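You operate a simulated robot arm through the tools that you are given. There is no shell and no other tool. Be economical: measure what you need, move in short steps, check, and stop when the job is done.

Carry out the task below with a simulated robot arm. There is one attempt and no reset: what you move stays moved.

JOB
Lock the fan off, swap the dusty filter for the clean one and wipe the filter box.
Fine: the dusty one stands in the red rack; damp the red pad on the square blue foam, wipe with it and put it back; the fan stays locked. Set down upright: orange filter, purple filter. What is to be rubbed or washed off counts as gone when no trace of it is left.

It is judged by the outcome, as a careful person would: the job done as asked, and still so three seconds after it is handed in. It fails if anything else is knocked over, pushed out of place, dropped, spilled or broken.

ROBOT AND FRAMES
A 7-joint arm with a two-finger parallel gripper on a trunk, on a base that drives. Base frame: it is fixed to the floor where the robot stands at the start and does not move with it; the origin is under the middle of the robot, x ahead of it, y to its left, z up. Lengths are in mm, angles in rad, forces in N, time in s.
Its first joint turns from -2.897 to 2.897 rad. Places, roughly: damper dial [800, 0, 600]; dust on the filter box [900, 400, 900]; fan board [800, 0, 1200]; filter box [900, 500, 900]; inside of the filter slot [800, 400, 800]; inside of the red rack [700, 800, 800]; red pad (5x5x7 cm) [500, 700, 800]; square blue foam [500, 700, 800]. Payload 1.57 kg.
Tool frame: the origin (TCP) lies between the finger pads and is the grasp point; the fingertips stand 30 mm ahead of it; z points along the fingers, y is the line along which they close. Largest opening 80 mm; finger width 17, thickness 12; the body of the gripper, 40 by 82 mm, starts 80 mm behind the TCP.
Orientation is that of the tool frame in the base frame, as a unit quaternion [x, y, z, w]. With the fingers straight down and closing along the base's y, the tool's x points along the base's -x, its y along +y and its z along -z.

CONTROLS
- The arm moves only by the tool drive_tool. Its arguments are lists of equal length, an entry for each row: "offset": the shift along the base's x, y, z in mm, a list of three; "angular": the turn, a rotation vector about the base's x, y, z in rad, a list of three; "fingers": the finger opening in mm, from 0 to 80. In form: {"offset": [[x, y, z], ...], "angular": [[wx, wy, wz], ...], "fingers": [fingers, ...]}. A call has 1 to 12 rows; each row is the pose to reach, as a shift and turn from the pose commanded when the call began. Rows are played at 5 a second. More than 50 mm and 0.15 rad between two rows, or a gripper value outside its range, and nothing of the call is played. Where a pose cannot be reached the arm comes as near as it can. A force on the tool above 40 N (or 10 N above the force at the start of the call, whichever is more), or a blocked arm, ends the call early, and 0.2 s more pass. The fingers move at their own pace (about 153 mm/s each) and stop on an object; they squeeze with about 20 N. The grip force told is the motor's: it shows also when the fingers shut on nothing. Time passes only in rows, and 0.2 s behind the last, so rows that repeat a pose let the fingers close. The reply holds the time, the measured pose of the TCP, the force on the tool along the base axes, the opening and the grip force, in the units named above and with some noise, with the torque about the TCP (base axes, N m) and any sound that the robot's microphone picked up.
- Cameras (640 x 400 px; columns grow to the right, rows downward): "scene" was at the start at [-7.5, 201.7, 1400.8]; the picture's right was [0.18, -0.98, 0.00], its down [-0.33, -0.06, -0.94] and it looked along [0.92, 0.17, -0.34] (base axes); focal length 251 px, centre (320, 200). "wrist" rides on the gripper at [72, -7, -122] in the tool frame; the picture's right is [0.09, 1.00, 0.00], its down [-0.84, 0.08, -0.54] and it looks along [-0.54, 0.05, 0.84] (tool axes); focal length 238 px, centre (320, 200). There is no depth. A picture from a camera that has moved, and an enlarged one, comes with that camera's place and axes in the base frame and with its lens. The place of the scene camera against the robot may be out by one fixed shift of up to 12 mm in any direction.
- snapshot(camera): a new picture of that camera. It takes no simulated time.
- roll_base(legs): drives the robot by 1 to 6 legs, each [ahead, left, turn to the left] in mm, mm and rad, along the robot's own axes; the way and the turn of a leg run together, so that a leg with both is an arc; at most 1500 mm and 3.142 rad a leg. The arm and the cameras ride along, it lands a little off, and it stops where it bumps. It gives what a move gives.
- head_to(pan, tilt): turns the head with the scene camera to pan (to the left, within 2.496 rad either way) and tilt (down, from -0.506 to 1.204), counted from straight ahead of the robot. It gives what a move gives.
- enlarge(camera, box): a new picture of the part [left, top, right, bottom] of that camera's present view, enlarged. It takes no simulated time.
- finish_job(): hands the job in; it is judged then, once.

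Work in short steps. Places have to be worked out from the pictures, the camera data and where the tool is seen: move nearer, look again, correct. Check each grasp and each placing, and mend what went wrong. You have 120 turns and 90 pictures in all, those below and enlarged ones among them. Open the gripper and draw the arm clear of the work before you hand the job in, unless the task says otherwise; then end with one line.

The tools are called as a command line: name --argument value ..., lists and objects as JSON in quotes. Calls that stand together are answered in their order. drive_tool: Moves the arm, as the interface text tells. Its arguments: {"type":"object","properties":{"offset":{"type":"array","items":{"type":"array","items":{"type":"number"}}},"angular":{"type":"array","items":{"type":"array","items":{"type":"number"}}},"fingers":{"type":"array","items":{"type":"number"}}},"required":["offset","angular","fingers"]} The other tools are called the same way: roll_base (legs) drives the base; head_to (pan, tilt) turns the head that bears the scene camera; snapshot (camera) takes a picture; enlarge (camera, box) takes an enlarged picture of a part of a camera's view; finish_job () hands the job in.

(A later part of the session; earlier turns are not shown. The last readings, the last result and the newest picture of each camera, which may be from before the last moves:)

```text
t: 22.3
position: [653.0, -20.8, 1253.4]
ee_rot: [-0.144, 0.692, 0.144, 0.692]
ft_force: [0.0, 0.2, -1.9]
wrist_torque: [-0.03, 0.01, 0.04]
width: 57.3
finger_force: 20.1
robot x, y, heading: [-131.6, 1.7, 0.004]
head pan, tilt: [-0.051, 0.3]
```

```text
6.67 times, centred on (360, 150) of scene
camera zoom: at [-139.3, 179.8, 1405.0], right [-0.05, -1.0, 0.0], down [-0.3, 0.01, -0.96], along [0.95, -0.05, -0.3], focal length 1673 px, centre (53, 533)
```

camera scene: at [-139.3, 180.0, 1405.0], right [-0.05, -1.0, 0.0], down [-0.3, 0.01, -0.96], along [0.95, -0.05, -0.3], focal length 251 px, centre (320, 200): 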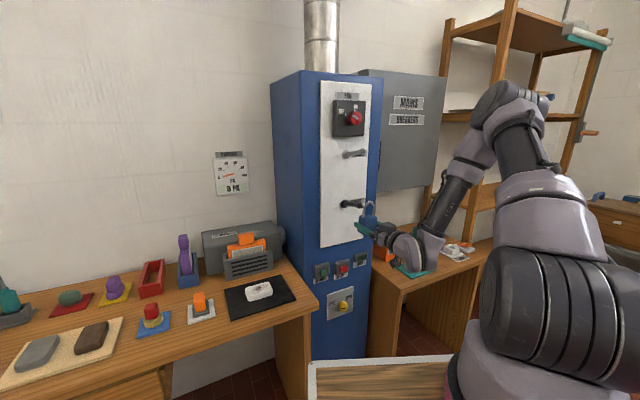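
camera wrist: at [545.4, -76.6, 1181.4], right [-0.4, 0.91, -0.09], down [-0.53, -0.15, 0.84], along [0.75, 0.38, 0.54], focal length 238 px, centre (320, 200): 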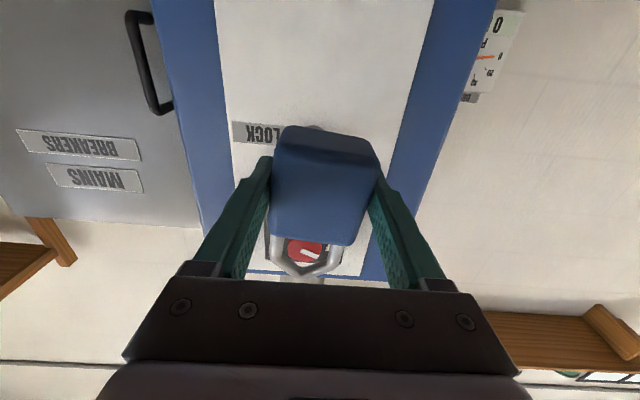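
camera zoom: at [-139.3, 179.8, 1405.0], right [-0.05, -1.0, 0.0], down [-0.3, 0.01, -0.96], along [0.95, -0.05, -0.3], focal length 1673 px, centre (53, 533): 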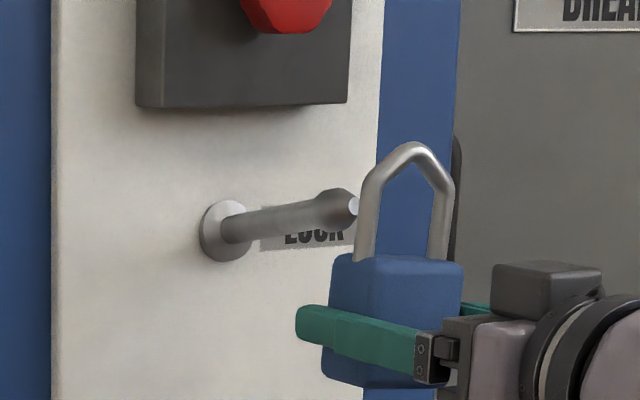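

The loop is in line with the LOCK pin tip. I push it on 72 mm with fine steps.

drive_tool --offset '[[14, 6, 0], [28, 12, 0], [42, 18, 0], [56, 24, -1], [68, 30, -2]]' --angular '[[0, 0, 0], [0, 0, 0], [0, 0, 0], [0, 0, 0], [0, 0, 0]]' --fingers '[35, 35, 35, 35, 35]'

enlarge --camera "scene" --box '[320, 120, 400, 180]'

```text
t: 23.5
position: [720.0, 9.2, 1252.7]
ee_rot: [-0.145, 0.692, 0.144, 0.692]
ft_force: [0.1, -0.2, -1.3]
wrist_torque: [0.0, 0.01, 0.02]
width: 57.5
finger_force: 20.4
robot x, y, heading: [-133.7, 1.0, 0.005]
head pan, tilt: [-0.051, 0.3]
```

```text
6.67 times, centred on (360, 150) of scene
camera zoom: at [-139.6, 179.9, 1405.0], right [-0.05, -1.0, 0.0], down [-0.3, 0.01, -0.96], along [0.95, -0.05, -0.3], focal length 1673 px, centre (53, 533)
```

zoom: 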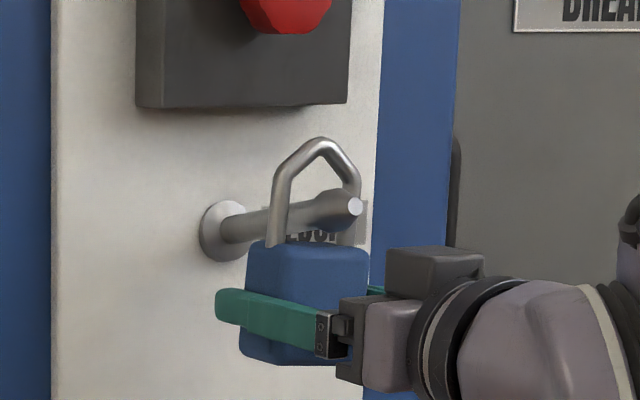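

The loop is on the pin. I go 6 mm further in and lower until it rests.

drive_tool --offset '[[6, 2, 0], [6, 2, -6], [6, 2, -11], [6, 2, -15], [6, 2, -18]]' --angular '[[0, 0, 0], [0, 0, 0], [0, 0, 0], [0, 0, 0], [0, 0, 0]]' --fingers '[35, 35, 35, 35, 35]'

enlarge --camera "scene" --box '[320, 120, 400, 180]'

```text
t: 24.7
position: [727.3, 10.2, 1233.6]
ee_rot: [-0.145, 0.692, 0.145, 0.692]
ft_force: [-0.1, -0.5, -0.7]
wrist_torque: [0.01, -0.02, 0.01]
width: 57.1
finger_force: 20.0
robot x, y, heading: [-134.7, -3.8, 0.001]
head pan, tilt: [-0.051, 0.3]
```

```text
6.67 times, centred on (360, 150) of scene
camera zoom: at [-139.5, 179.9, 1405.0], right [-0.05, -1.0, 0.0], down [-0.3, 0.01, -0.96], along [0.95, -0.05, -0.3], focal length 1673 px, centre (53, 533)
```

zoom: 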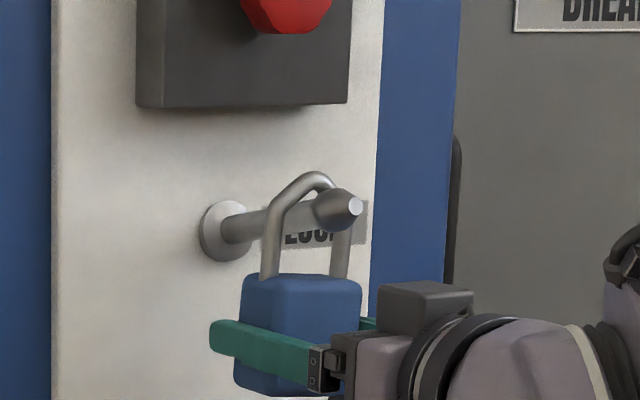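

Nearly seated behind the bump. I lower 2 mm more, release and retract.

drive_tool --offset '[[0, 0, -2], [0, 0, -2], [0, 0, -2], [-30, -13, -2], [-65, -28, -2], [-110, -48, -2]]' --angular '[[0, 0, 0], [0, 0, 0], [0, 0, 0], [0, 0, 0], [0, 0, 0], [0, 0, 0]]' --fingers '[35, 70, 80, 80, 80, 80]'

snapshot --camera "scene"

```text
t: 26.1
position: [616.1, -37.6, 1231.1]
ee_rot: [-0.146, 0.692, 0.146, 0.692]
ft_force: [-0.5, 1.0, 0.2]
wrist_torque: [-0.01, -0.03, 0.0]
width: 80.0
finger_force: 0.1
robot x, y, heading: [-134.2, 0.1, 0.001]
head pan, tilt: [-0.051, 0.3]
```

```text
44 pictures are left
camera scene: at [-139.1, 180.0, 1405.0], right [-0.05, -1.0, 0.0], down [-0.3, 0.01, -0.96], along [0.95, -0.05, -0.3], focal length 251 px, centre (320, 200)
```

scene: 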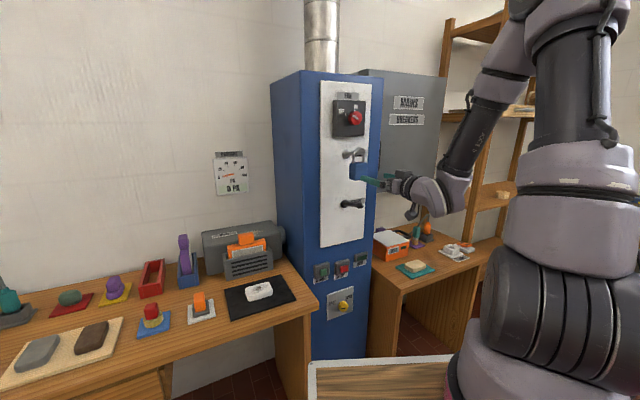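

The padlock hangs on the LOCK pin. Now I turn the tool downward while drawing it back, then will drive to face the bench.

drive_tool --offset '[[-14, -6, 0], [-28, -12, 0], [-42, -18, 0], [-56, -24, 0], [-70, -30, 0], [-84, -36, 0], [-98, -42, 0], [-112, -48, 0], [-126, -54, 0], [-138, -58, 0], [-150, -60, 0]]' --angular '[[-0.057, 0.131, 0], [-0.114, 0.262, 0], [-0.171, 0.393, 0], [-0.228, 0.524, 0], [-0.285, 0.655, 0], [-0.342, 0.786, 0], [-0.399, 0.917, 0], [-0.456, 1.048, 0], [-0.513, 1.179, 0], [-0.57, 1.31, 0], [-0.626, 1.441, 0]]' --fingers '[80, 80, 80, 80, 80, 80, 80, 80, 80, 80, 80]'

roll_base --legs '[[0, 0, 0.41], [0, 197, 0], [200, 0, 0]]'

head_to --pan 0.0 --tilt 0.75

snapshot --camera "scene"

```text
t: 28.5
position: [468.3, -99.3, 1233.3]
ee_rot: [-0.203, 0.979, 0.003, 0.01]
ft_force: [0.0, -1.2, 0.4]
wrist_torque: [0.15, 0.01, 0.01]
width: 79.7
finger_force: 0.0
robot x, y, heading: [-132.2, 1.4, -0.003]
head pan, tilt: [-0.051, 0.3]
```

```text
t: 32.5
position: [561.5, 414.2, 1231.7]
ee_rot: [-0.4, 0.917, 0.005, 0.01]
ft_force: [0.7, 0.2, -0.1]
wrist_torque: [-0.02, 0.0, 0.01]
width: 80.1
finger_force: 0.0
robot x, y, heading: [-30.2, 262.8, 0.412]
head pan, tilt: [-0.051, 0.3]
```

```text
t: 33.4
position: [561.5, 413.5, 1231.7]
ee_rot: [-0.4, 0.917, 0.005, 0.01]
ft_force: [-0.5, -0.3, -0.9]
wrist_torque: [0.0, -0.03, 0.0]
width: 80.2
finger_force: 0.1
robot x, y, heading: [-28.3, 260.9, 0.409]
head pan, tilt: [0.0, 0.75]
```

```text
43 pictures are left
camera scene: at [-119.4, 426.1, 1364.7], right [0.4, -0.92, 0.0], down [-0.62, -0.27, -0.73], along [0.67, 0.29, -0.68], focal length 251 px, centre (320, 200)
```

scene: 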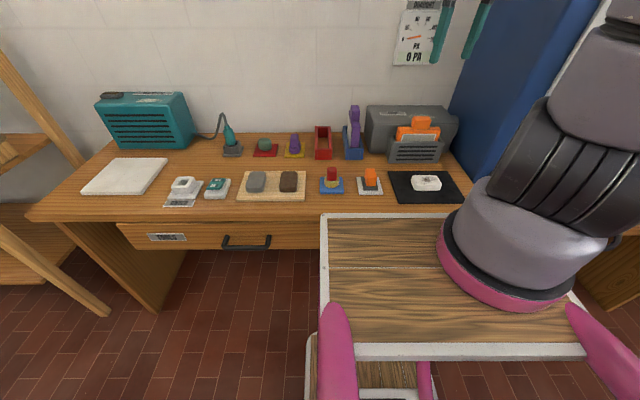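

The bench is now square to the robot (heading 0.41). In a local frame (m ahead, p left) I get: orange handle ≈ (m 894, p 82, z 950), red rack ≈ (962, 426, 829), foam ≈ (710, 401, 815). I square the tool's yaw and move over the orange filter to look.

drive_tool --offset '[[40, 0, -20], [80, -2, -45], [120, -4, -80], [150, -6, -110], [150, -7, -130]]' --angular '[[0, 0, -0.14], [0, 0, -0.28], [0, 0, -0.41], [0, 0, -0.41], [0, 0, -0.41]]' --fingers '[80, 80, 80, 80, 80]'

snapshot --camera "wrist"

snapshot --camera "scene"

```text
refused: row 3 steps farther than a row can; nothing moved
```

```text
42 pictures are left
camera wrist: at [517.4, 354.6, 1351.6], right [-0.79, 0.61, 0.0], down [0.51, 0.65, 0.56], along [0.34, 0.44, -0.83], focal length 238 px, centre (320, 200)
```

wrist: 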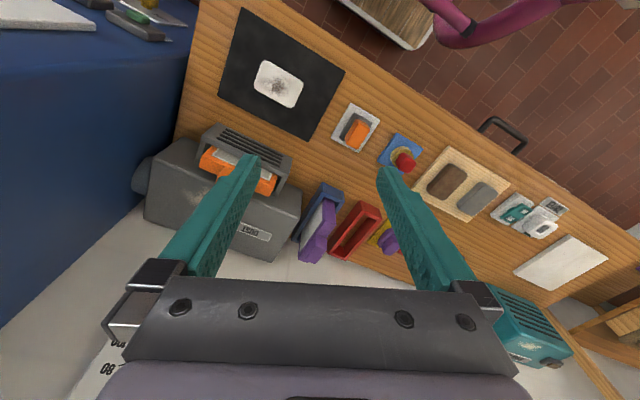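

```text
41 pictures are left
camera scene: at [-119.4, 426.1, 1364.7], right [0.4, -0.92, 0.0], down [-0.62, -0.27, -0.73], along [0.67, 0.29, -0.68], focal length 251 px, centre (320, 200)
```

scene: 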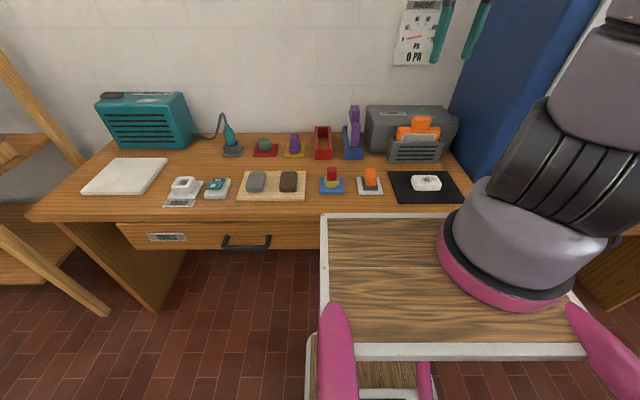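

A row was too long; I repeat with shorter rows.

drive_tool --offset '[[35, 0, -20], [70, -2, -45], [105, -4, -75], [135, -6, -105], [158, -7, -130], [167, -7, -135]]' --angular '[[0, 0, -0.14], [0, 0, -0.28], [0, 0, -0.41], [0, 0, -0.41], [0, 0, -0.41], [0, 0, -0.41]]' --fingers '[80, 80, 80, 80, 80, 80]'

snapshot --camera "wrist"

```text
t: 34.8
position: [726.0, 408.8, 1098.9]
ee_rot: [-0.205, 0.979, 0.002, 0.012]
ft_force: [-0.5, 1.5, -0.9]
wrist_torque: [-0.13, -0.06, 0.02]
width: 79.7
finger_force: 0.0
out of reach, approached as far as the arm can: row 1
robot x, y, heading: [-28.5, 264.8, 0.41]
head pan, tilt: [0.0, 0.75]
```

```text
40 pictures are left
camera wrist: at [662.7, 372.3, 1217.3], right [-0.48, 0.88, 0.0], down [0.72, 0.4, 0.56], along [0.49, 0.27, -0.83], focal length 238 px, centre (320, 200)
```

wrist: 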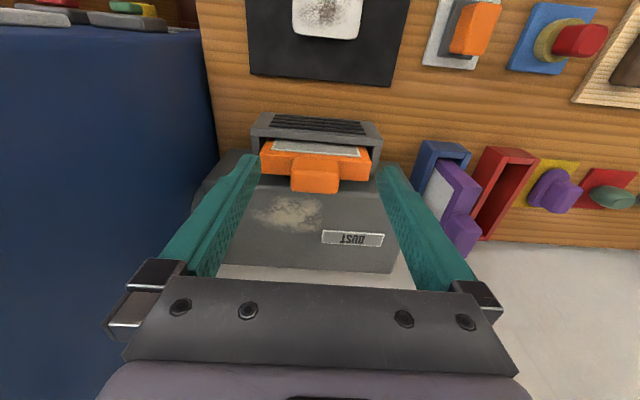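

enlarge --camera "wrist" --box '[230, 110, 400, 280]'

enlarge --camera "wrist" --box '[380, 100, 560, 270]'

```text
2.35 times, centred on (315, 195) of wrist
camera zoom: at [662.7, 372.3, 1217.3], right [-0.48, 0.88, 0.0], down [0.72, 0.4, 0.56], along [0.49, 0.27, -0.83], focal length 561 px, centre (332, 212)
```

zoom: 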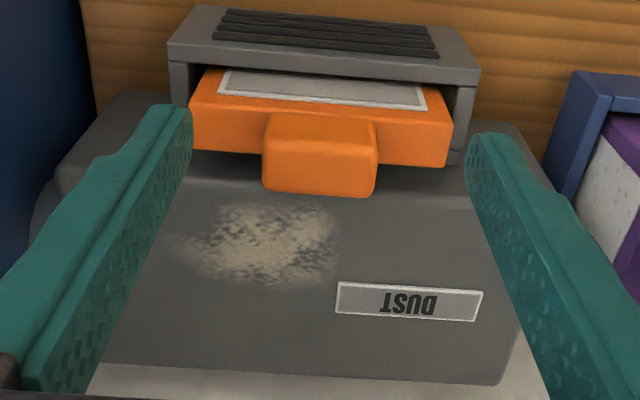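

```text
2.35 times, centred on (470, 185) of wrist
camera zoom: at [662.7, 372.3, 1217.3], right [-0.48, 0.88, 0.0], down [0.72, 0.4, 0.56], along [0.49, 0.27, -0.83], focal length 561 px, centre (-33, 235)
```

zoom: 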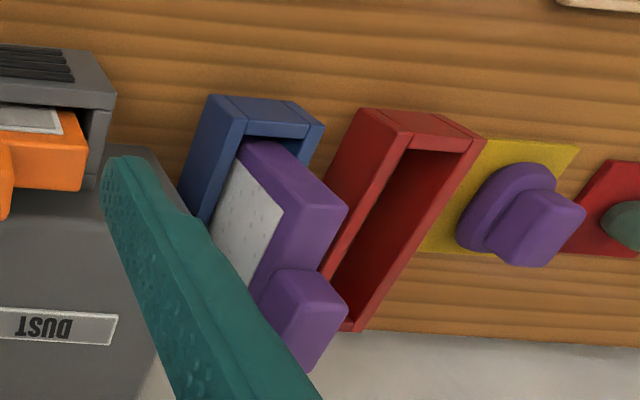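

Handle (about 60×33 mm) top is near m 908, p 85, z 950. I level the tool and hover over it.

drive_tool --offset '[[36, 16, -20], [72, 31, -45], [72, 31, -85]]' --angular '[[-0.009, 0.0227, -0.003], [-0.009, 0.0227, -0.003], [-0.009, 0.0227, -0.003]]' --fingers '[80, 80, 80]'

snapshot --camera "wrist"

enlarge --camera "scene" --box '[360, 60, 480, 180]'

```text
t: 35.6
position: [799.1, 440.4, 1014.2]
ee_rot: [-0.202, 0.979, 0.001, 0.0]
ft_force: [0.0, -0.2, 0.6]
wrist_torque: [0.04, -0.03, 0.01]
width: 80.0
finger_force: 0.0
robot x, y, heading: [-26.5, 263.0, 0.409]
head pan, tilt: [0.0, 0.75]
```

```text
37 pictures are left
camera wrist: at [738.7, 404.9, 1135.0], right [-0.48, 0.88, 0.0], down [0.74, 0.4, 0.54], along [0.48, 0.26, -0.84], focal length 238 px, centre (320, 200)
```

wrist: 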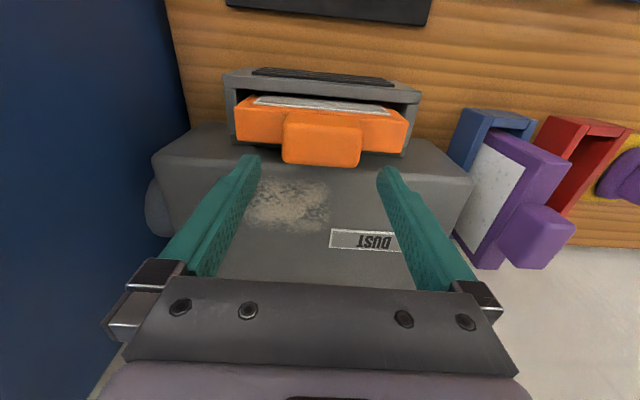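

```text
3.33 times, centred on (420, 120) of scene
camera zoom: at [-119.9, 425.9, 1364.6], right [0.4, -0.92, 0.0], down [-0.63, -0.27, -0.73], along [0.67, 0.29, -0.68], focal length 836 px, centre (-13, 467)
```

zoom: 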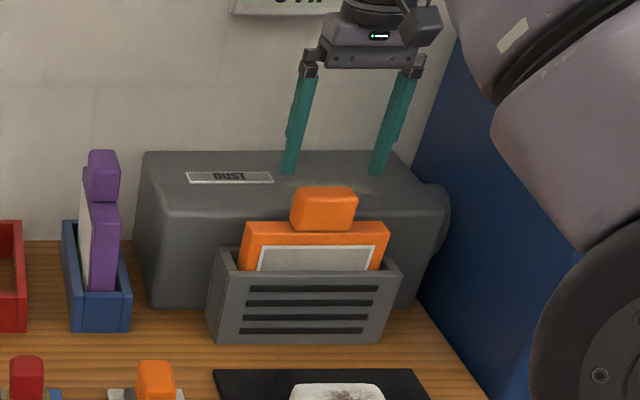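

Cross-checking finger heights in the scene view gives handle top z ≈ 965, m ≈ 902. I descend to tips ~940 and close.

drive_tool --offset '[[-4, -2, -15], [-5, -2, -30], [-5, -2, -44], [-5, -2, -44], [-5, -2, -44], [-5, -2, -44]]' --angular '[[0, 0, 0], [0, 0, 0], [0, 0, 0], [0, 0, 0], [0, 0, 0], [0, 0, 0]]' --fingers '[80, 80, 80, 60, 40, 40]'

enlarge --camera "scene" --box '[360, 60, 480, 180]'

```text
t: 37.0
position: [795.0, 437.1, 968.3]
ee_rot: [-0.202, 0.979, 0.001, -0.002]
ft_force: [-0.2, -0.1, -0.2]
wrist_torque: [0.0, -0.02, 0.02]
width: 59.8
finger_force: 20.3
robot x, y, heading: [-31.9, 260.4, 0.413]
head pan, tilt: [0.0, 0.75]
```

```text
3.33 times, centred on (420, 120) of scene
camera zoom: at [-119.4, 426.1, 1364.6], right [0.4, -0.92, 0.0], down [-0.63, -0.27, -0.73], along [0.67, 0.29, -0.68], focal length 836 px, centre (-13, 467)
```

zoom: 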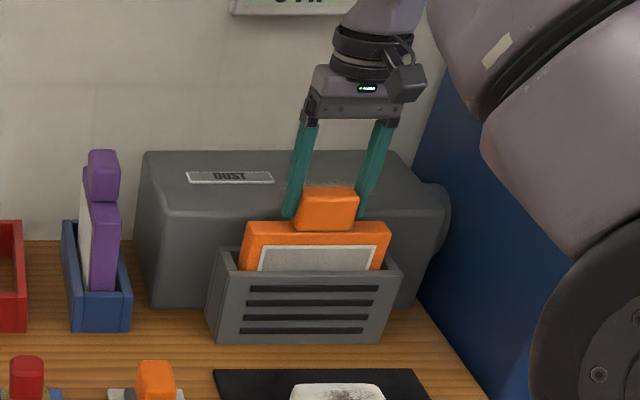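

Gripped (59.8 mm). I lift straight up 170 mm.

drive_tool --offset '[[0, 0, 15], [0, 0, 35], [0, 0, 60], [0, 0, 90], [0, 0, 130], [0, 0, 170]]' --angular '[[0, 0, 0], [0, 0, 0], [0, 0, 0], [0, 0, 0], [0, 0, 0], [0, 0, 0]]' --fingers '[40, 40, 40, 40, 40, 40]'

snapshot --camera "scene"

```text
t: 38.4
position: [797.3, 435.1, 1138.1]
ee_rot: [-0.202, 0.979, 0.001, -0.001]
ft_force: [0.0, -0.1, -1.8]
wrist_torque: [-0.02, 0.02, 0.0]
width: 59.6
finger_force: 19.8
robot x, y, heading: [-26.8, 265.7, 0.406]
head pan, tilt: [0.0, 0.75]
```

```text
34 pictures are left
camera scene: at [-119.1, 426.3, 1364.6], right [0.4, -0.92, 0.0], down [-0.63, -0.27, -0.73], along [0.67, 0.29, -0.68], focal length 251 px, centre (320, 200)
```

scene: 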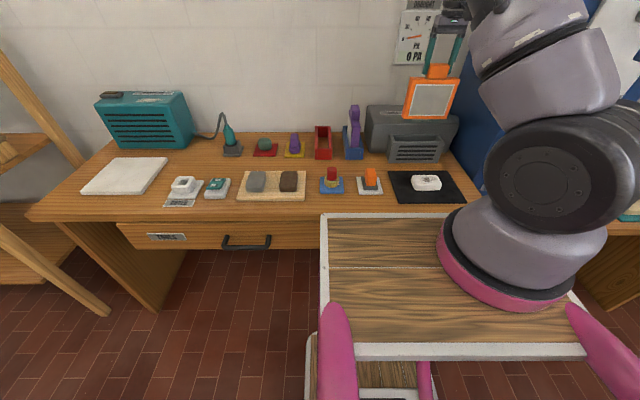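

Filter lifted cleanly (bottom ≈ 172 mm below TCP). I zoom on the racks to locate them precisely.

enlarge --camera "scene" --box '[300, 95, 380, 165]'

```text
5.71 times, centred on (340, 130) of scene
camera zoom: at [-119.1, 426.3, 1364.6], right [0.4, -0.92, 0.0], down [-0.63, -0.27, -0.73], along [0.67, 0.29, -0.68], focal length 1434 px, centre (206, 600)
```

zoom: 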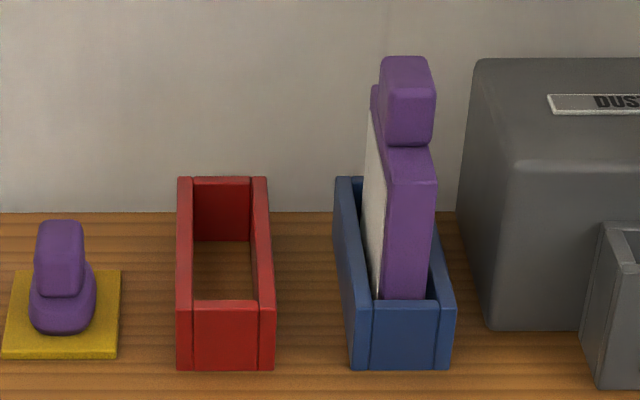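

Red rack centre ≈ (m 980, p 427), inner width ≈ 41 mm, filter ≈ 34 mm thick. I move over it at safe height while turning the filter +90°.

drive_tool --offset '[[-5, 20, 20], [-11, 48, 40], [-17, 80, 40], [-23, 112, 40], [-29, 144, 40], [-34, 176, 40], [-39, 208, 40], [-45, 240, 40], [-51, 270, 40], [-57, 300, 40], [-63, 325, 40], [-68, 347, 40]]' --angular '[[0, 0, 0.131], [0, 0, 0.262], [0, 0, 0.393], [0, 0, 0.524], [0, 0, 0.655], [0, 0, 0.786], [0, 0, 0.916], [0, 0, 1.047], [0, 0, 1.178], [0, 0, 1.309], [0, 0, 1.44], [0, 0, 1.571]]' --fingers '[40, 40, 40, 40, 40, 40, 40, 40, 40, 40, 40, 40]'

snapshot --camera "scene"

```text
t: 41.0
position: [727.0, 782.8, 1178.6]
ee_rot: [0.836, -0.548, 0.0, 0.001]
ft_force: [0.8, 0.1, -1.3]
wrist_torque: [0.06, 0.03, -0.02]
width: 59.6
finger_force: 19.7
robot x, y, heading: [-26.1, 268.2, 0.406]
head pan, tilt: [0.0, 0.75]
```

```text
32 pictures are left
camera scene: at [-119.4, 426.0, 1364.7], right [0.4, -0.92, 0.0], down [-0.63, -0.27, -0.73], along [0.67, 0.29, -0.68], focal length 251 px, centre (320, 200)
```

scene: 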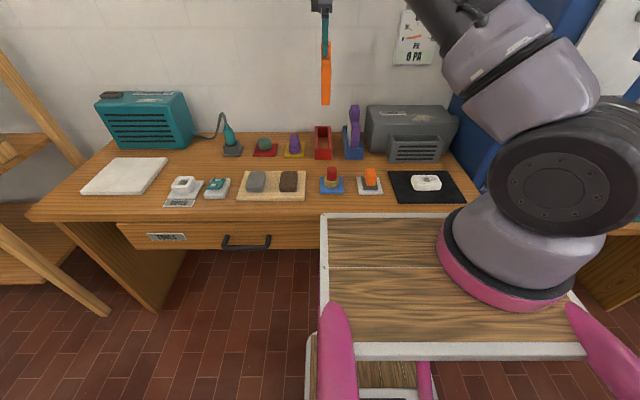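

Aligned at (979, 428). I lower until the filter bottom is ~25 mm above the rack rim and compare.

drive_tool --offset '[[0, 0, -45], [0, 0, -90], [0, 0, -125]]' --angular '[[0, 0, 0], [0, 0, 0], [0, 0, 0]]' --fingers '[40, 40, 40]'

enlarge --camera "scene" --box '[290, 80, 370, 165]'

snapshot --camera "wrist"

```text
t: 41.8
position: [729.0, 785.8, 1052.4]
ee_rot: [0.836, -0.549, 0.0, 0.0]
ft_force: [-0.3, -0.3, -0.6]
wrist_torque: [0.03, -0.01, -0.02]
width: 59.8
finger_force: 20.4
robot x, y, heading: [-29.6, 261.0, 0.405]
head pan, tilt: [0.0, 0.75]
```

```text
4.71 times, centred on (330, 122) of scene
camera zoom: at [-119.6, 425.9, 1364.6], right [0.4, -0.92, 0.0], down [-0.63, -0.27, -0.73], along [0.67, 0.29, -0.68], focal length 1181 px, centre (273, 565)
```

zoom: 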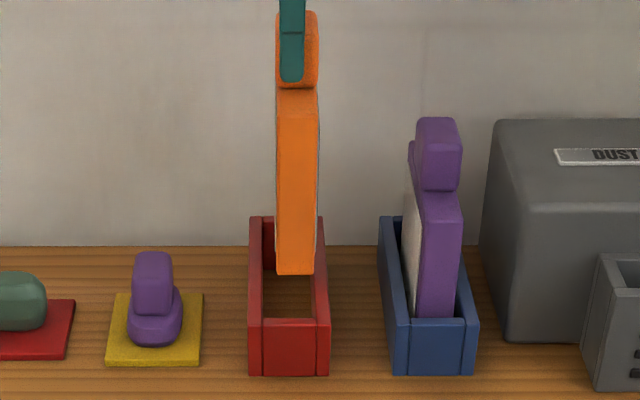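

```text
30 pictures are left
camera wrist: at [765.1, 721.2, 1173.5], right [-0.88, -0.48, 0.0], down [-0.4, 0.74, 0.54], along [-0.26, 0.48, -0.84], focal length 238 px, centre (320, 200)
```

wrist: 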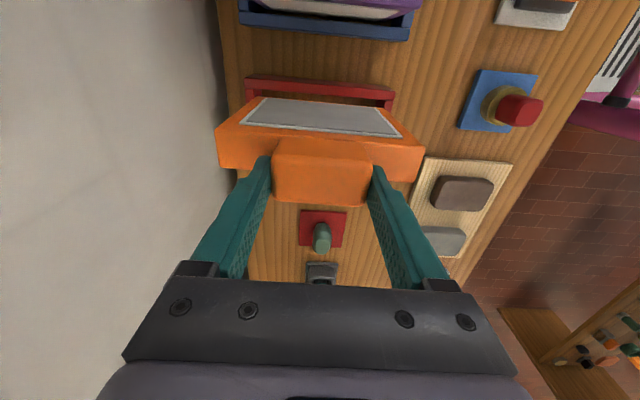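

Filter is ~4–5 mm right of the rack's centre; I shift left and lower into the rack.

drive_tool --offset '[[-2, 4, 0], [-2, 4, -20], [-2, 4, -35], [-2, 4, -50], [-2, 4, -65]]' --angular '[[0, 0, 0], [0, 0, 0], [0, 0, 0], [0, 0, 0], [0, 0, 0]]' --fingers '[40, 40, 40, 40, 40]'

enlarge --camera "scene" --box '[290, 80, 370, 165]'

```text
t: 43.0
position: [726.5, 788.8, 987.6]
ee_rot: [0.835, -0.55, 0.001, 0.001]
ft_force: [0.6, -1.0, -1.6]
wrist_torque: [-0.01, -0.01, -0.02]
width: 59.7
finger_force: 19.6
robot x, y, heading: [-26.6, 264.5, 0.41]
head pan, tilt: [0.0, 0.75]
```

```text
4.71 times, centred on (330, 122) of scene
camera zoom: at [-119.5, 426.1, 1364.6], right [0.4, -0.92, 0.0], down [-0.63, -0.27, -0.73], along [0.67, 0.29, -0.68], focal length 1181 px, centre (273, 565)
```

zoom: 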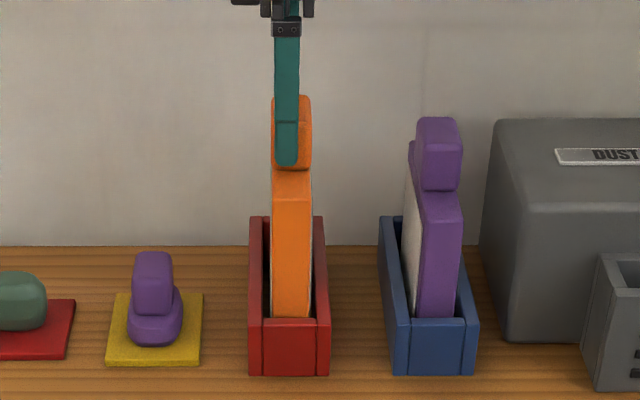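

Inside the rack with gaps both sides. I lower gently to the floor.

drive_tool --offset '[[0, 0, -6], [0, 0, -11], [0, 0, -15], [0, 0, -18]]' --angular '[[0, 0, 0], [0, 0, 0], [0, 0, 0], [0, 0, 0]]' --fingers '[40, 40, 40, 40]'

```text
t: 44.0
position: [726.7, 786.9, 970.3]
ee_rot: [0.835, -0.55, 0.001, 0.002]
ft_force: [-1.1, -0.5, -2.1]
wrist_torque: [0.02, -0.01, -0.04]
width: 59.6
finger_force: 20.3
robot x, y, heading: [-27.4, 263.0, 0.407]
head pan, tilt: [0.0, 0.75]
```

No contact yet; I continue down.

drive_tool --offset '[[0, 0, -3], [0, 0, -5], [0, 0, -7]]' --angular '[[0, 0, 0], [0, 0, 0], [0, 0, 0]]' --fingers '[40, 40, 40]'

enlarge --camera "scene" --box '[290, 80, 370, 165]'

```text
t: 44.8
position: [726.1, 787.8, 966.4]
ee_rot: [0.836, -0.549, 0.0, 0.0]
ft_force: [-0.5, 0.2, 26.0]
wrist_torque: [0.01, -0.21, 0.07]
width: 59.9
finger_force: 19.6
robot x, y, heading: [-34.0, 269.1, 0.412]
head pan, tilt: [0.0, 0.75]
```

```text
4.71 times, centred on (330, 122) of scene
camera zoom: at [-120.3, 425.5, 1364.6], right [0.4, -0.92, 0.0], down [-0.62, -0.27, -0.73], along [0.67, 0.29, -0.68], focal length 1181 px, centre (273, 565)
```

zoom: 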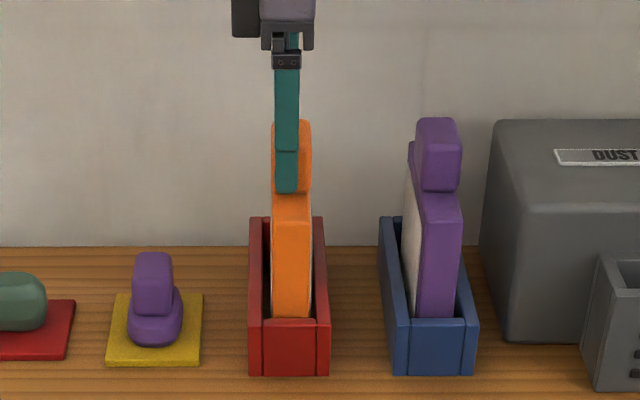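

Contact with the rack floor (26 N) and it stands inside. I release, lift, and move over the purple filter's handle (≈ m 980, p 310).

drive_tool --offset '[[0, 0, 2], [0, 0, 2], [0, 0, 2], [0, 0, 40], [0, 0, 85], [0, 0, 120], [16, -37, 120], [32, -75, 120], [49, -112, 120]]' --angular '[[0, 0, 0], [0, 0, 0], [0, 0, 0], [0, 0, 0], [0, 0, 0], [0, 0, 0], [0, 0, 0], [0, 0, 0], [0, 0, 0]]' --fingers '[60, 80, 80, 80, 80, 80, 80, 80, 80]'

snapshot --camera "wrist"

enlarge --camera "scene" --box '[290, 60, 390, 165]'

```text
t: 46.8
position: [775.8, 676.7, 1083.4]
ee_rot: [0.836, -0.549, 0.001, 0.002]
ft_force: [0.2, 0.9, -0.2]
wrist_torque: [-0.04, -0.03, 0.01]
width: 80.0
finger_force: 0.0
robot x, y, heading: [-31.3, 266.5, 0.411]
head pan, tilt: [0.0, 0.75]
```

```text
27 pictures are left
camera wrist: at [811.8, 613.3, 1204.6], right [-0.88, -0.48, 0.0], down [-0.4, 0.74, 0.54], along [-0.26, 0.47, -0.84], focal length 238 px, centre (320, 200)
```

wrist: 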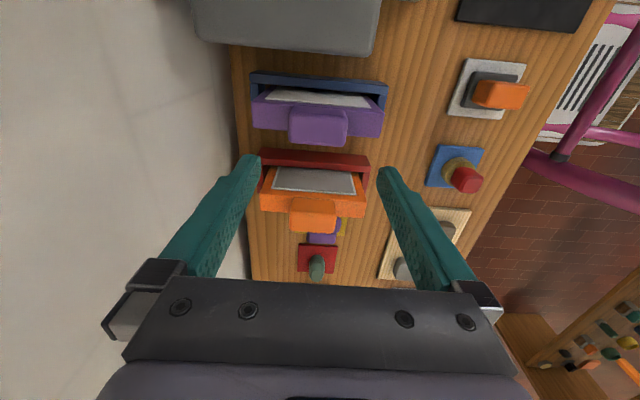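

```text
3.81 times, centred on (340, 112) of scene
camera zoom: at [-119.8, 426.5, 1364.6], right [0.4, -0.92, 0.0], down [-0.63, -0.27, -0.73], along [0.67, 0.29, -0.68], focal length 956 px, centre (244, 533)
```

zoom: 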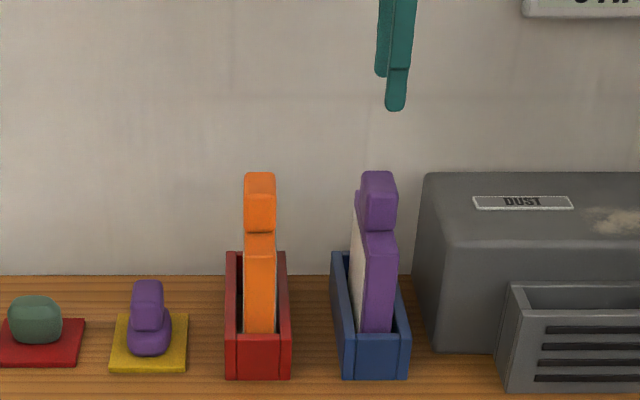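

TCP is about over the handle (311 vs ~313). I descend and grip.

drive_tool --offset '[[-1, 2, -40], [-1, 2, -80], [-1, 2, -115], [-1, 2, -115], [-1, 2, -115], [-1, 2, -115]]' --angular '[[0, 0, 0], [0, 0, 0], [0, 0, 0], [0, 0, 0], [0, 0, 0], [0, 0, 0]]' --fingers '[80, 80, 80, 60, 40, 40]'

enlarge --camera "scene" --box '[290, 60, 390, 165]'

```text
t: 48.2
position: [774.7, 678.0, 969.5]
ee_rot: [0.835, -0.55, 0.0, 0.001]
ft_force: [0.6, 0.0, 0.7]
wrist_torque: [0.0, -0.14, -0.03]
width: 59.4
finger_force: 20.0
robot x, y, heading: [-28.4, 265.6, 0.413]
head pan, tilt: [0.0, 0.75]
```

```text
3.81 times, centred on (340, 112) of scene
camera zoom: at [-119.4, 426.1, 1364.6], right [0.4, -0.92, 0.0], down [-0.63, -0.27, -0.73], along [0.67, 0.29, -0.68], focal length 956 px, centre (244, 533)
```

zoom: 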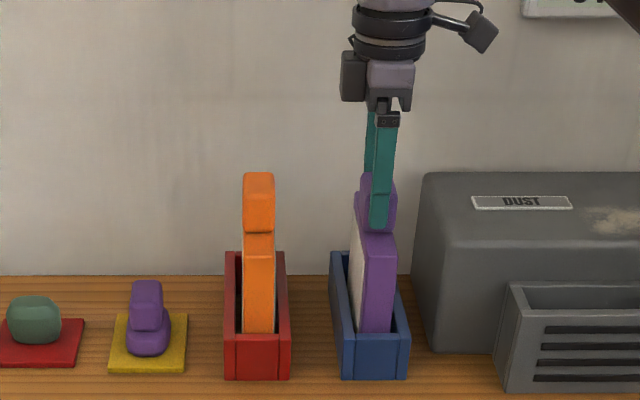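

Gripped (59.4 mm). I lift, then move to the slot with a −90° turn.

drive_tool --offset '[[0, 0, 15], [0, 0, 35], [0, 0, 60], [0, 0, 90], [0, 0, 130], [0, 0, 170]]' --angular '[[0, 0, 0], [0, 0, 0], [0, 0, 0], [0, 0, 0], [0, 0, 0], [0, 0, 0]]' --fingers '[40, 40, 40, 40, 40, 40]'

drive_tool --offset '[[-10, -15, 10], [-20, -30, 10], [-25, -45, 10], [-25, -70, 10], [-20, -95, 10], [-15, -120, 10], [-10, -145, 10], [-5, -170, 10], [0, -190, 10], [5, -210, 10], [10, -230, 5], [15, -243, 0]]' --angular '[[0, 0, -0.131], [0, 0, -0.262], [0, 0, -0.393], [0, 0, -0.524], [0, 0, -0.655], [0, 0, -0.786], [0, 0, -0.916], [0, 0, -1.047], [0, 0, -1.178], [0, 0, -1.309], [0, 0, -1.44], [0, 0, -1.571]]' --fingers '[40, 40, 40, 40, 40, 40, 40, 40, 40, 40, 40, 40]'

drive_tool --offset '[[0, 0, -35], [0, 0, -60]]' --angular '[[0, 0, 0], [0, 0, 0]]' --fingers '[40, 40]'

enlarge --camera "scene" --box '[360, 60, 480, 180]'

snapshot --camera "wrist"

```text
t: 49.6
position: [774.3, 678.4, 1138.4]
ee_rot: [0.835, -0.55, 0.0, 0.001]
ft_force: [0.0, -0.4, -1.4]
wrist_torque: [-0.03, 0.03, 0.01]
width: 59.7
finger_force: 20.0
robot x, y, heading: [-29.0, 263.4, 0.41]
head pan, tilt: [0.0, 0.75]
```

```text
t: 52.2
position: [788.7, 435.2, 1139.9]
ee_rot: [-0.201, 0.98, 0.001, 0.0]
ft_force: [-0.7, 0.1, -1.3]
wrist_torque: [0.02, -0.01, 0.01]
width: 59.7
finger_force: 19.8
robot x, y, heading: [-30.6, 262.1, 0.41]
head pan, tilt: [0.0, 0.75]
```

```text
t: 52.8
position: [789.1, 435.4, 1079.4]
ee_rot: [-0.202, 0.979, 0.001, -0.001]
ft_force: [-0.7, 1.1, -1.5]
wrist_torque: [0.02, -0.02, 0.02]
width: 59.8
finger_force: 20.0
robot x, y, heading: [-26.8, 263.7, 0.411]
head pan, tilt: [0.0, 0.75]
```

```text
3.33 times, centred on (420, 120) of scene
camera zoom: at [-119.5, 426.0, 1364.6], right [0.4, -0.92, 0.0], down [-0.63, -0.27, -0.73], along [0.67, 0.29, -0.68], focal length 836 px, centre (-13, 467)
```

zoom: 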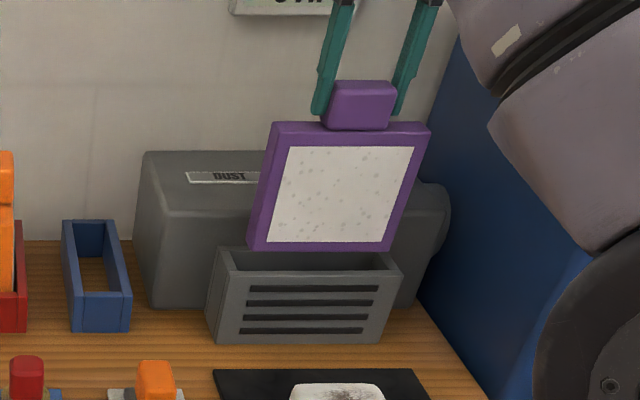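

```text
23 pictures are left
camera wrist: at [726.8, 399.0, 1201.0], right [-0.48, 0.88, 0.0], down [0.74, 0.4, 0.54], along [0.48, 0.26, -0.84], focal length 238 px, centre (320, 200)
```

wrist: 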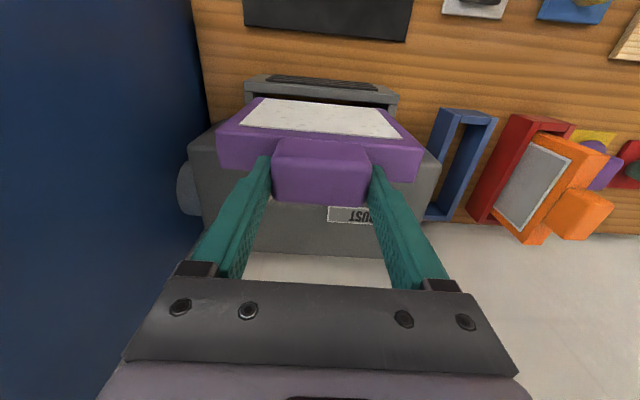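

TCP (897, 85) matches where the orange one stood. I lower slowly into the slot.

drive_tool --offset '[[1, 0, -12], [1, 0, -24], [1, 0, -36], [1, 0, -48], [1, 0, -60]]' --angular '[[0, 0, 0], [0, 0, 0], [0, 0, 0], [0, 0, 0], [0, 0, 0]]' --fingers '[40, 40, 40, 40, 40]'

enlarge --camera "scene" --box '[360, 60, 480, 180]'

```text
t: 54.0
position: [789.0, 434.3, 1019.2]
ee_rot: [-0.201, 0.98, 0.0, 0.0]
ft_force: [0.2, 0.1, -1.1]
wrist_torque: [0.0, 0.01, -0.03]
width: 59.6
finger_force: 19.8
robot x, y, heading: [-27.6, 266.6, 0.413]
head pan, tilt: [0.0, 0.75]
```

```text
3.33 times, centred on (420, 120) of scene
camera zoom: at [-119.5, 426.1, 1364.6], right [0.4, -0.92, 0.0], down [-0.63, -0.27, -0.73], along [0.67, 0.29, -0.68], focal length 836 px, centre (-13, 467)
```

zoom: 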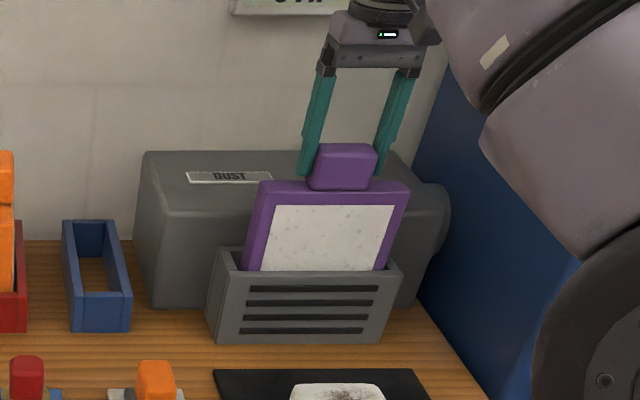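

It is entering the slot freely. I continue to the bottom.

drive_tool --offset '[[0, 0, -12], [0, 0, -24], [0, 0, -36], [0, 0, -44], [0, 0, -49], [0, 0, -53]]' --angular '[[0, 0, 0], [0, 0, 0], [0, 0, 0], [0, 0, 0], [0, 0, 0], [0, 0, 0]]' --fingers '[40, 40, 40, 40, 40, 40]'

```text
t: 55.4
position: [790.4, 434.9, 965.9]
ee_rot: [-0.202, 0.979, 0.002, 0.001]
ft_force: [-1.1, 4.1, 21.8]
wrist_torque: [0.04, -0.15, 0.07]
width: 59.7
finger_force: 19.5
robot x, y, heading: [-26.5, 264.9, 0.41]
head pan, tilt: [0.0, 0.75]
```

Seated with floor contact. I release, lift, and carry the tool over toward the red pad.

drive_tool --offset '[[0, 0, 1], [0, 0, 1], [0, 0, 1], [0, 0, 40], [0, 0, 80], [0, 0, 115], [-40, 18, 115], [-80, 36, 115], [-120, 54, 115], [-160, 72, 115], [-200, 90, 115], [-240, 108, 115]]' --angular '[[0, 0, 0], [0, 0, 0], [0, 0, 0], [0, 0, 0], [0, 0, 0], [0, 0, 0], [0, 0, 0], [0, 0, 0], [0, 0, 0], [0, 0, 0], [0, 0, 0], [0, 0, 0]]' --fingers '[60, 80, 80, 80, 80, 80, 80, 80, 80, 80, 80, 80]'

roll_base --legs '[[0, -100, 0]]'

snapshot --camera "scene"

```text
t: 58.0
position: [548.2, 541.5, 1079.2]
ee_rot: [-0.201, 0.98, 0.0, -0.002]
ft_force: [1.4, 0.1, 0.5]
wrist_torque: [0.01, 0.04, -0.02]
width: 80.3
finger_force: 0.0
robot x, y, heading: [-30.8, 263.9, 0.407]
head pan, tilt: [0.0, 0.75]
```

```text
t: 59.2
position: [588.0, 448.9, 1079.7]
ee_rot: [-0.201, 0.98, 0.0, -0.001]
ft_force: [0.4, -0.2, -0.5]
wrist_torque: [0.0, -0.04, 0.0]
width: 80.0
finger_force: 0.0
robot x, y, heading: [13.5, 174.3, 0.403]
head pan, tilt: [0.0, 0.75]
```

```text
21 pictures are left
camera scene: at [-79.2, 334.2, 1364.6], right [0.4, -0.92, 0.0], down [-0.63, -0.27, -0.73], along [0.67, 0.29, -0.68], focal length 251 px, centre (320, 200)
```

scene: 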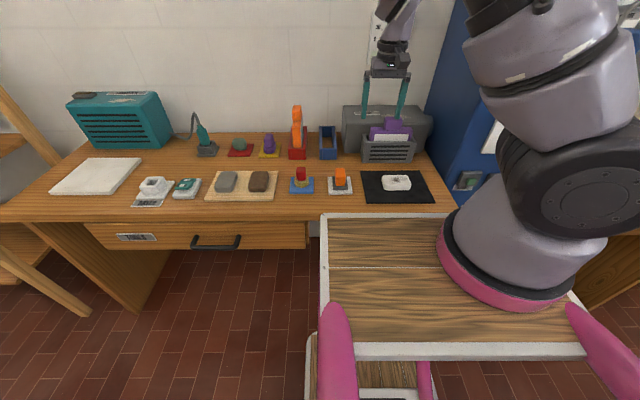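

Everything stands well. I move over the red pad for a wrist look.

drive_tool --offset '[[-22, 38, -10], [-44, 76, -25], [-66, 112, -40], [-88, 148, -55], [-104, 178, -70], [-114, 193, -80]]' --angular '[[0, 0, 0], [0, 0, 0], [0, 0, 0], [0, 0, 0], [0, 0, 0], [0, 0, 0]]' --fingers '[80, 80, 80, 80, 80, 80]'

snapshot --camera "wrist"

enlarge --camera "scene" --box '[270, 120, 370, 210]'

```text
t: 60.6
position: [535.2, 541.8, 1046.6]
ee_rot: [-0.204, 0.979, 0.004, 0.002]
ft_force: [0.3, -0.5, -0.1]
wrist_torque: [-0.01, 0.03, 0.0]
width: 79.6
finger_force: 0.0
out of reach, approached as far as the arm can: row 3, 4, 5, 6
robot x, y, heading: [9.5, 174.9, 0.407]
head pan, tilt: [0.0, 0.75]
```

```text
20 pictures are left
camera wrist: at [472.1, 505.1, 1167.1], right [-0.48, 0.88, 0.01], down [0.73, 0.4, 0.55], along [0.48, 0.27, -0.84], focal length 238 px, centre (320, 200)
```

wrist: 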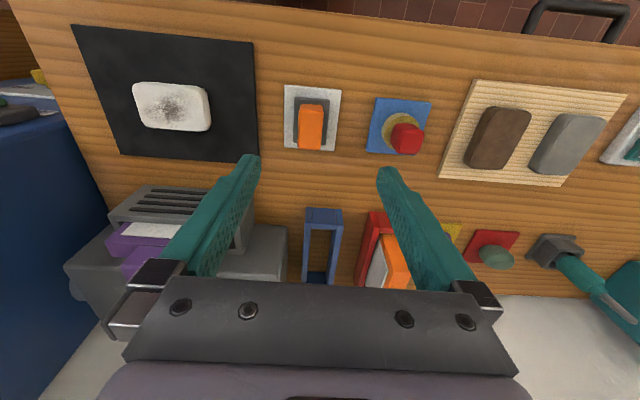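

```text
4.44 times, centred on (320, 165) of scene
camera zoom: at [-79.3, 334.3, 1364.6], right [0.4, -0.92, 0.0], down [-0.63, -0.27, -0.73], along [0.67, 0.29, -0.68], focal length 1115 px, centre (320, 356)
```

zoom: 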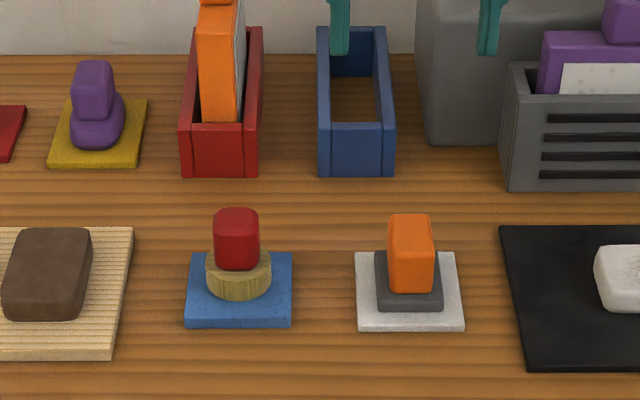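

The arm cannot get there from this base pose. Pad is ≈ (m 726, p 402, top z 878). I drive 200 mm left so the pad is nearly straight ahead.

roll_base --legs '[[0, 200, 0]]'

drive_tool --offset '[[19, -33, -5], [33, -65, -15], [38, -75, -40], [38, -75, -70]]' --angular '[[0, 0, 0], [0, 0, 0], [0, 0, 0], [0, 0, 0]]' --fingers '[80, 80, 80, 80]'

snapshot --camera "wrist"

```text
t: 62.2
position: [452.2, 728.4, 1047.1]
ee_rot: [-0.206, 0.979, 0.004, 0.002]
ft_force: [1.7, 0.2, 0.1]
wrist_torque: [-0.01, 0.01, 0.0]
width: 80.2
finger_force: 0.1
robot x, y, heading: [-70.9, 355.0, 0.412]
head pan, tilt: [0.0, 0.75]
```

```text
t: 63.2
position: [490.8, 652.5, 975.7]
ee_rot: [-0.206, 0.978, 0.004, 0.002]
ft_force: [-0.9, -0.6, -0.8]
wrist_torque: [-0.05, -0.01, 0.0]
width: 80.3
finger_force: 0.0
robot x, y, heading: [-71.2, 352.3, 0.412]
head pan, tilt: [0.0, 0.75]
```

```text
18 pictures are left
camera wrist: at [428.7, 616.0, 1096.1], right [-0.49, 0.87, 0.01], down [0.73, 0.4, 0.55], along [0.48, 0.27, -0.84], focal length 238 px, centre (320, 200)
```

wrist: 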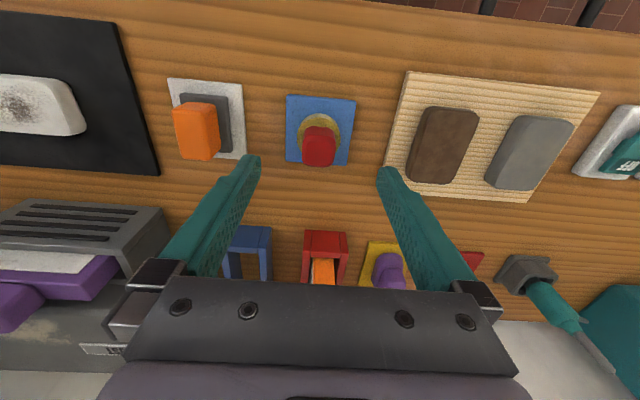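

Handle top ≈ (m 721, p 402). I level the tool, descend around the handle and grip.

drive_tool --offset '[[10, 4, -30], [10, 4, -65], [10, 4, -90], [10, 4, -105], [10, 4, -105], [10, 4, -105], [10, 4, -105]]' --angular '[[-0.0086, 0.0024, -0.005], [-0.0086, 0.0024, -0.005], [-0.0086, 0.0024, -0.005], [-0.0086, 0.0024, -0.005], [-0.0086, 0.0024, -0.005], [-0.0086, 0.0024, -0.005], [-0.0086, 0.0024, -0.005]]' --fingers '[70, 70, 70, 70, 45, 15, 15]'

snapshot --camera "wrist"

```text
t: 64.8
position: [500.6, 656.8, 870.9]
ee_rot: [-0.203, 0.979, 0.0, -0.001]
ft_force: [0.5, -0.1, -0.4]
wrist_torque: [0.0, 0.0, -0.01]
width: 33.4
finger_force: 19.5
robot x, y, heading: [-69.1, 358.9, 0.411]
head pan, tilt: [0.0, 0.75]
```

```text
17 pictures are left
camera wrist: at [439.4, 621.2, 992.4], right [-0.48, 0.88, 0.0], down [0.74, 0.41, 0.54], along [0.47, 0.26, -0.84], focal length 238 px, centre (320, 200)
```

wrist: 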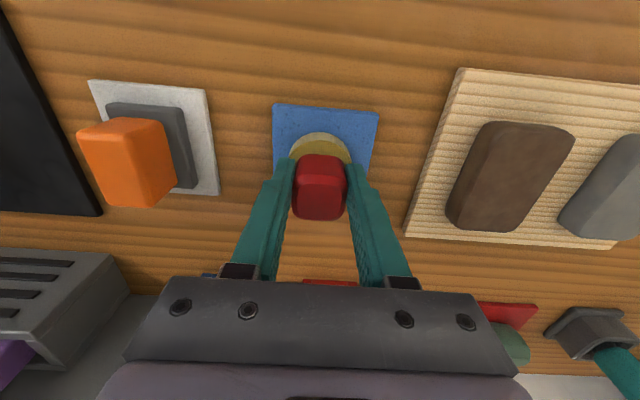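

Gripped (33.4 mm). I press it on the foam, lift slightly and press again to damp it.

drive_tool --offset '[[0, 0, -2], [0, 0, -2], [0, 0, -2], [0, 0, 8], [0, 0, 15], [0, 0, 6], [0, 0, 0], [0, 0, -2], [0, 0, -2], [0, 0, -2], [0, 0, -2]]' --angular '[[0, 0, 0], [0, 0, 0], [0, 0, 0], [0, 0, 0], [0, 0, 0], [0, 0, 0], [0, 0, 0], [0, 0, 0], [0, 0, 0], [0, 0, 0], [0, 0, 0]]' --fingers '[15, 15, 15, 15, 15, 15, 15, 15, 15, 15, 15]'

```text
t: 67.2
position: [500.5, 656.2, 869.9]
ee_rot: [-0.204, 0.979, 0.0, 0.001]
ft_force: [-2.5, 3.6, 33.2]
wrist_torque: [0.19, -0.1, 0.02]
width: 32.9
finger_force: 19.9
robot x, y, heading: [-69.4, 354.8, 0.414]
head pan, tilt: [0.0, 0.75]
```

Pressed with 33 N. I lift it clear, drive back right 210 mm and look at the box top.

drive_tool --offset '[[0, 0, 30], [0, 0, 70], [0, 0, 110], [15, 7, 150], [35, 15, 185], [50, 22, 205]]' --angular '[[0, 0, 0], [0, 0, 0], [0, 0, 0], [0, 0, 0], [0, 0, 0], [0, 0, 0]]' --fingers '[15, 15, 15, 15, 15, 15]'

roll_base --legs '[[0, -220, 0]]'

enlarge --camera "scene" --box '[300, 40, 460, 200]'

```text
t: 68.6
position: [548.7, 676.8, 1073.9]
ee_rot: [-0.203, 0.979, 0.0, -0.001]
ft_force: [-0.4, 0.5, -0.6]
wrist_torque: [0.01, 0.0, -0.01]
width: 33.0
finger_force: 19.9
robot x, y, heading: [-69.3, 356.5, 0.417]
head pan, tilt: [0.0, 0.75]
```

```text
t: 70.3
position: [638.4, 471.6, 1073.3]
ee_rot: [-0.204, 0.979, 0.0, -0.001]
ft_force: [-0.3, -0.7, -0.2]
wrist_torque: [-0.02, 0.01, -0.04]
width: 33.1
finger_force: 20.2
robot x, y, heading: [21.0, 152.0, 0.41]
head pan, tilt: [0.0, 0.75]
```

```text
2.50 times, centred on (380, 120) of scene
camera zoom: at [-69.7, 311.8, 1364.6], right [0.4, -0.92, 0.0], down [-0.62, -0.27, -0.73], along [0.67, 0.29, -0.68], focal length 627 px, centre (170, 400)
```

zoom: 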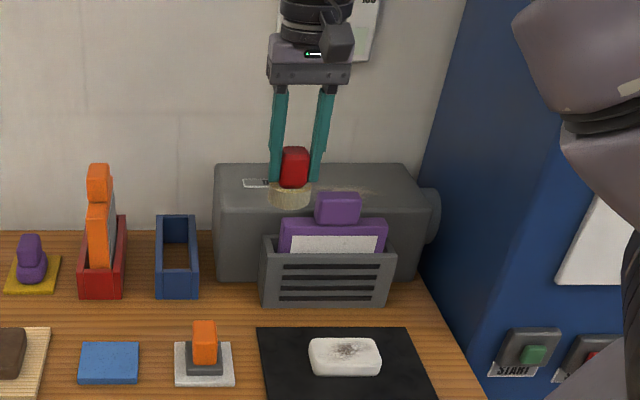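

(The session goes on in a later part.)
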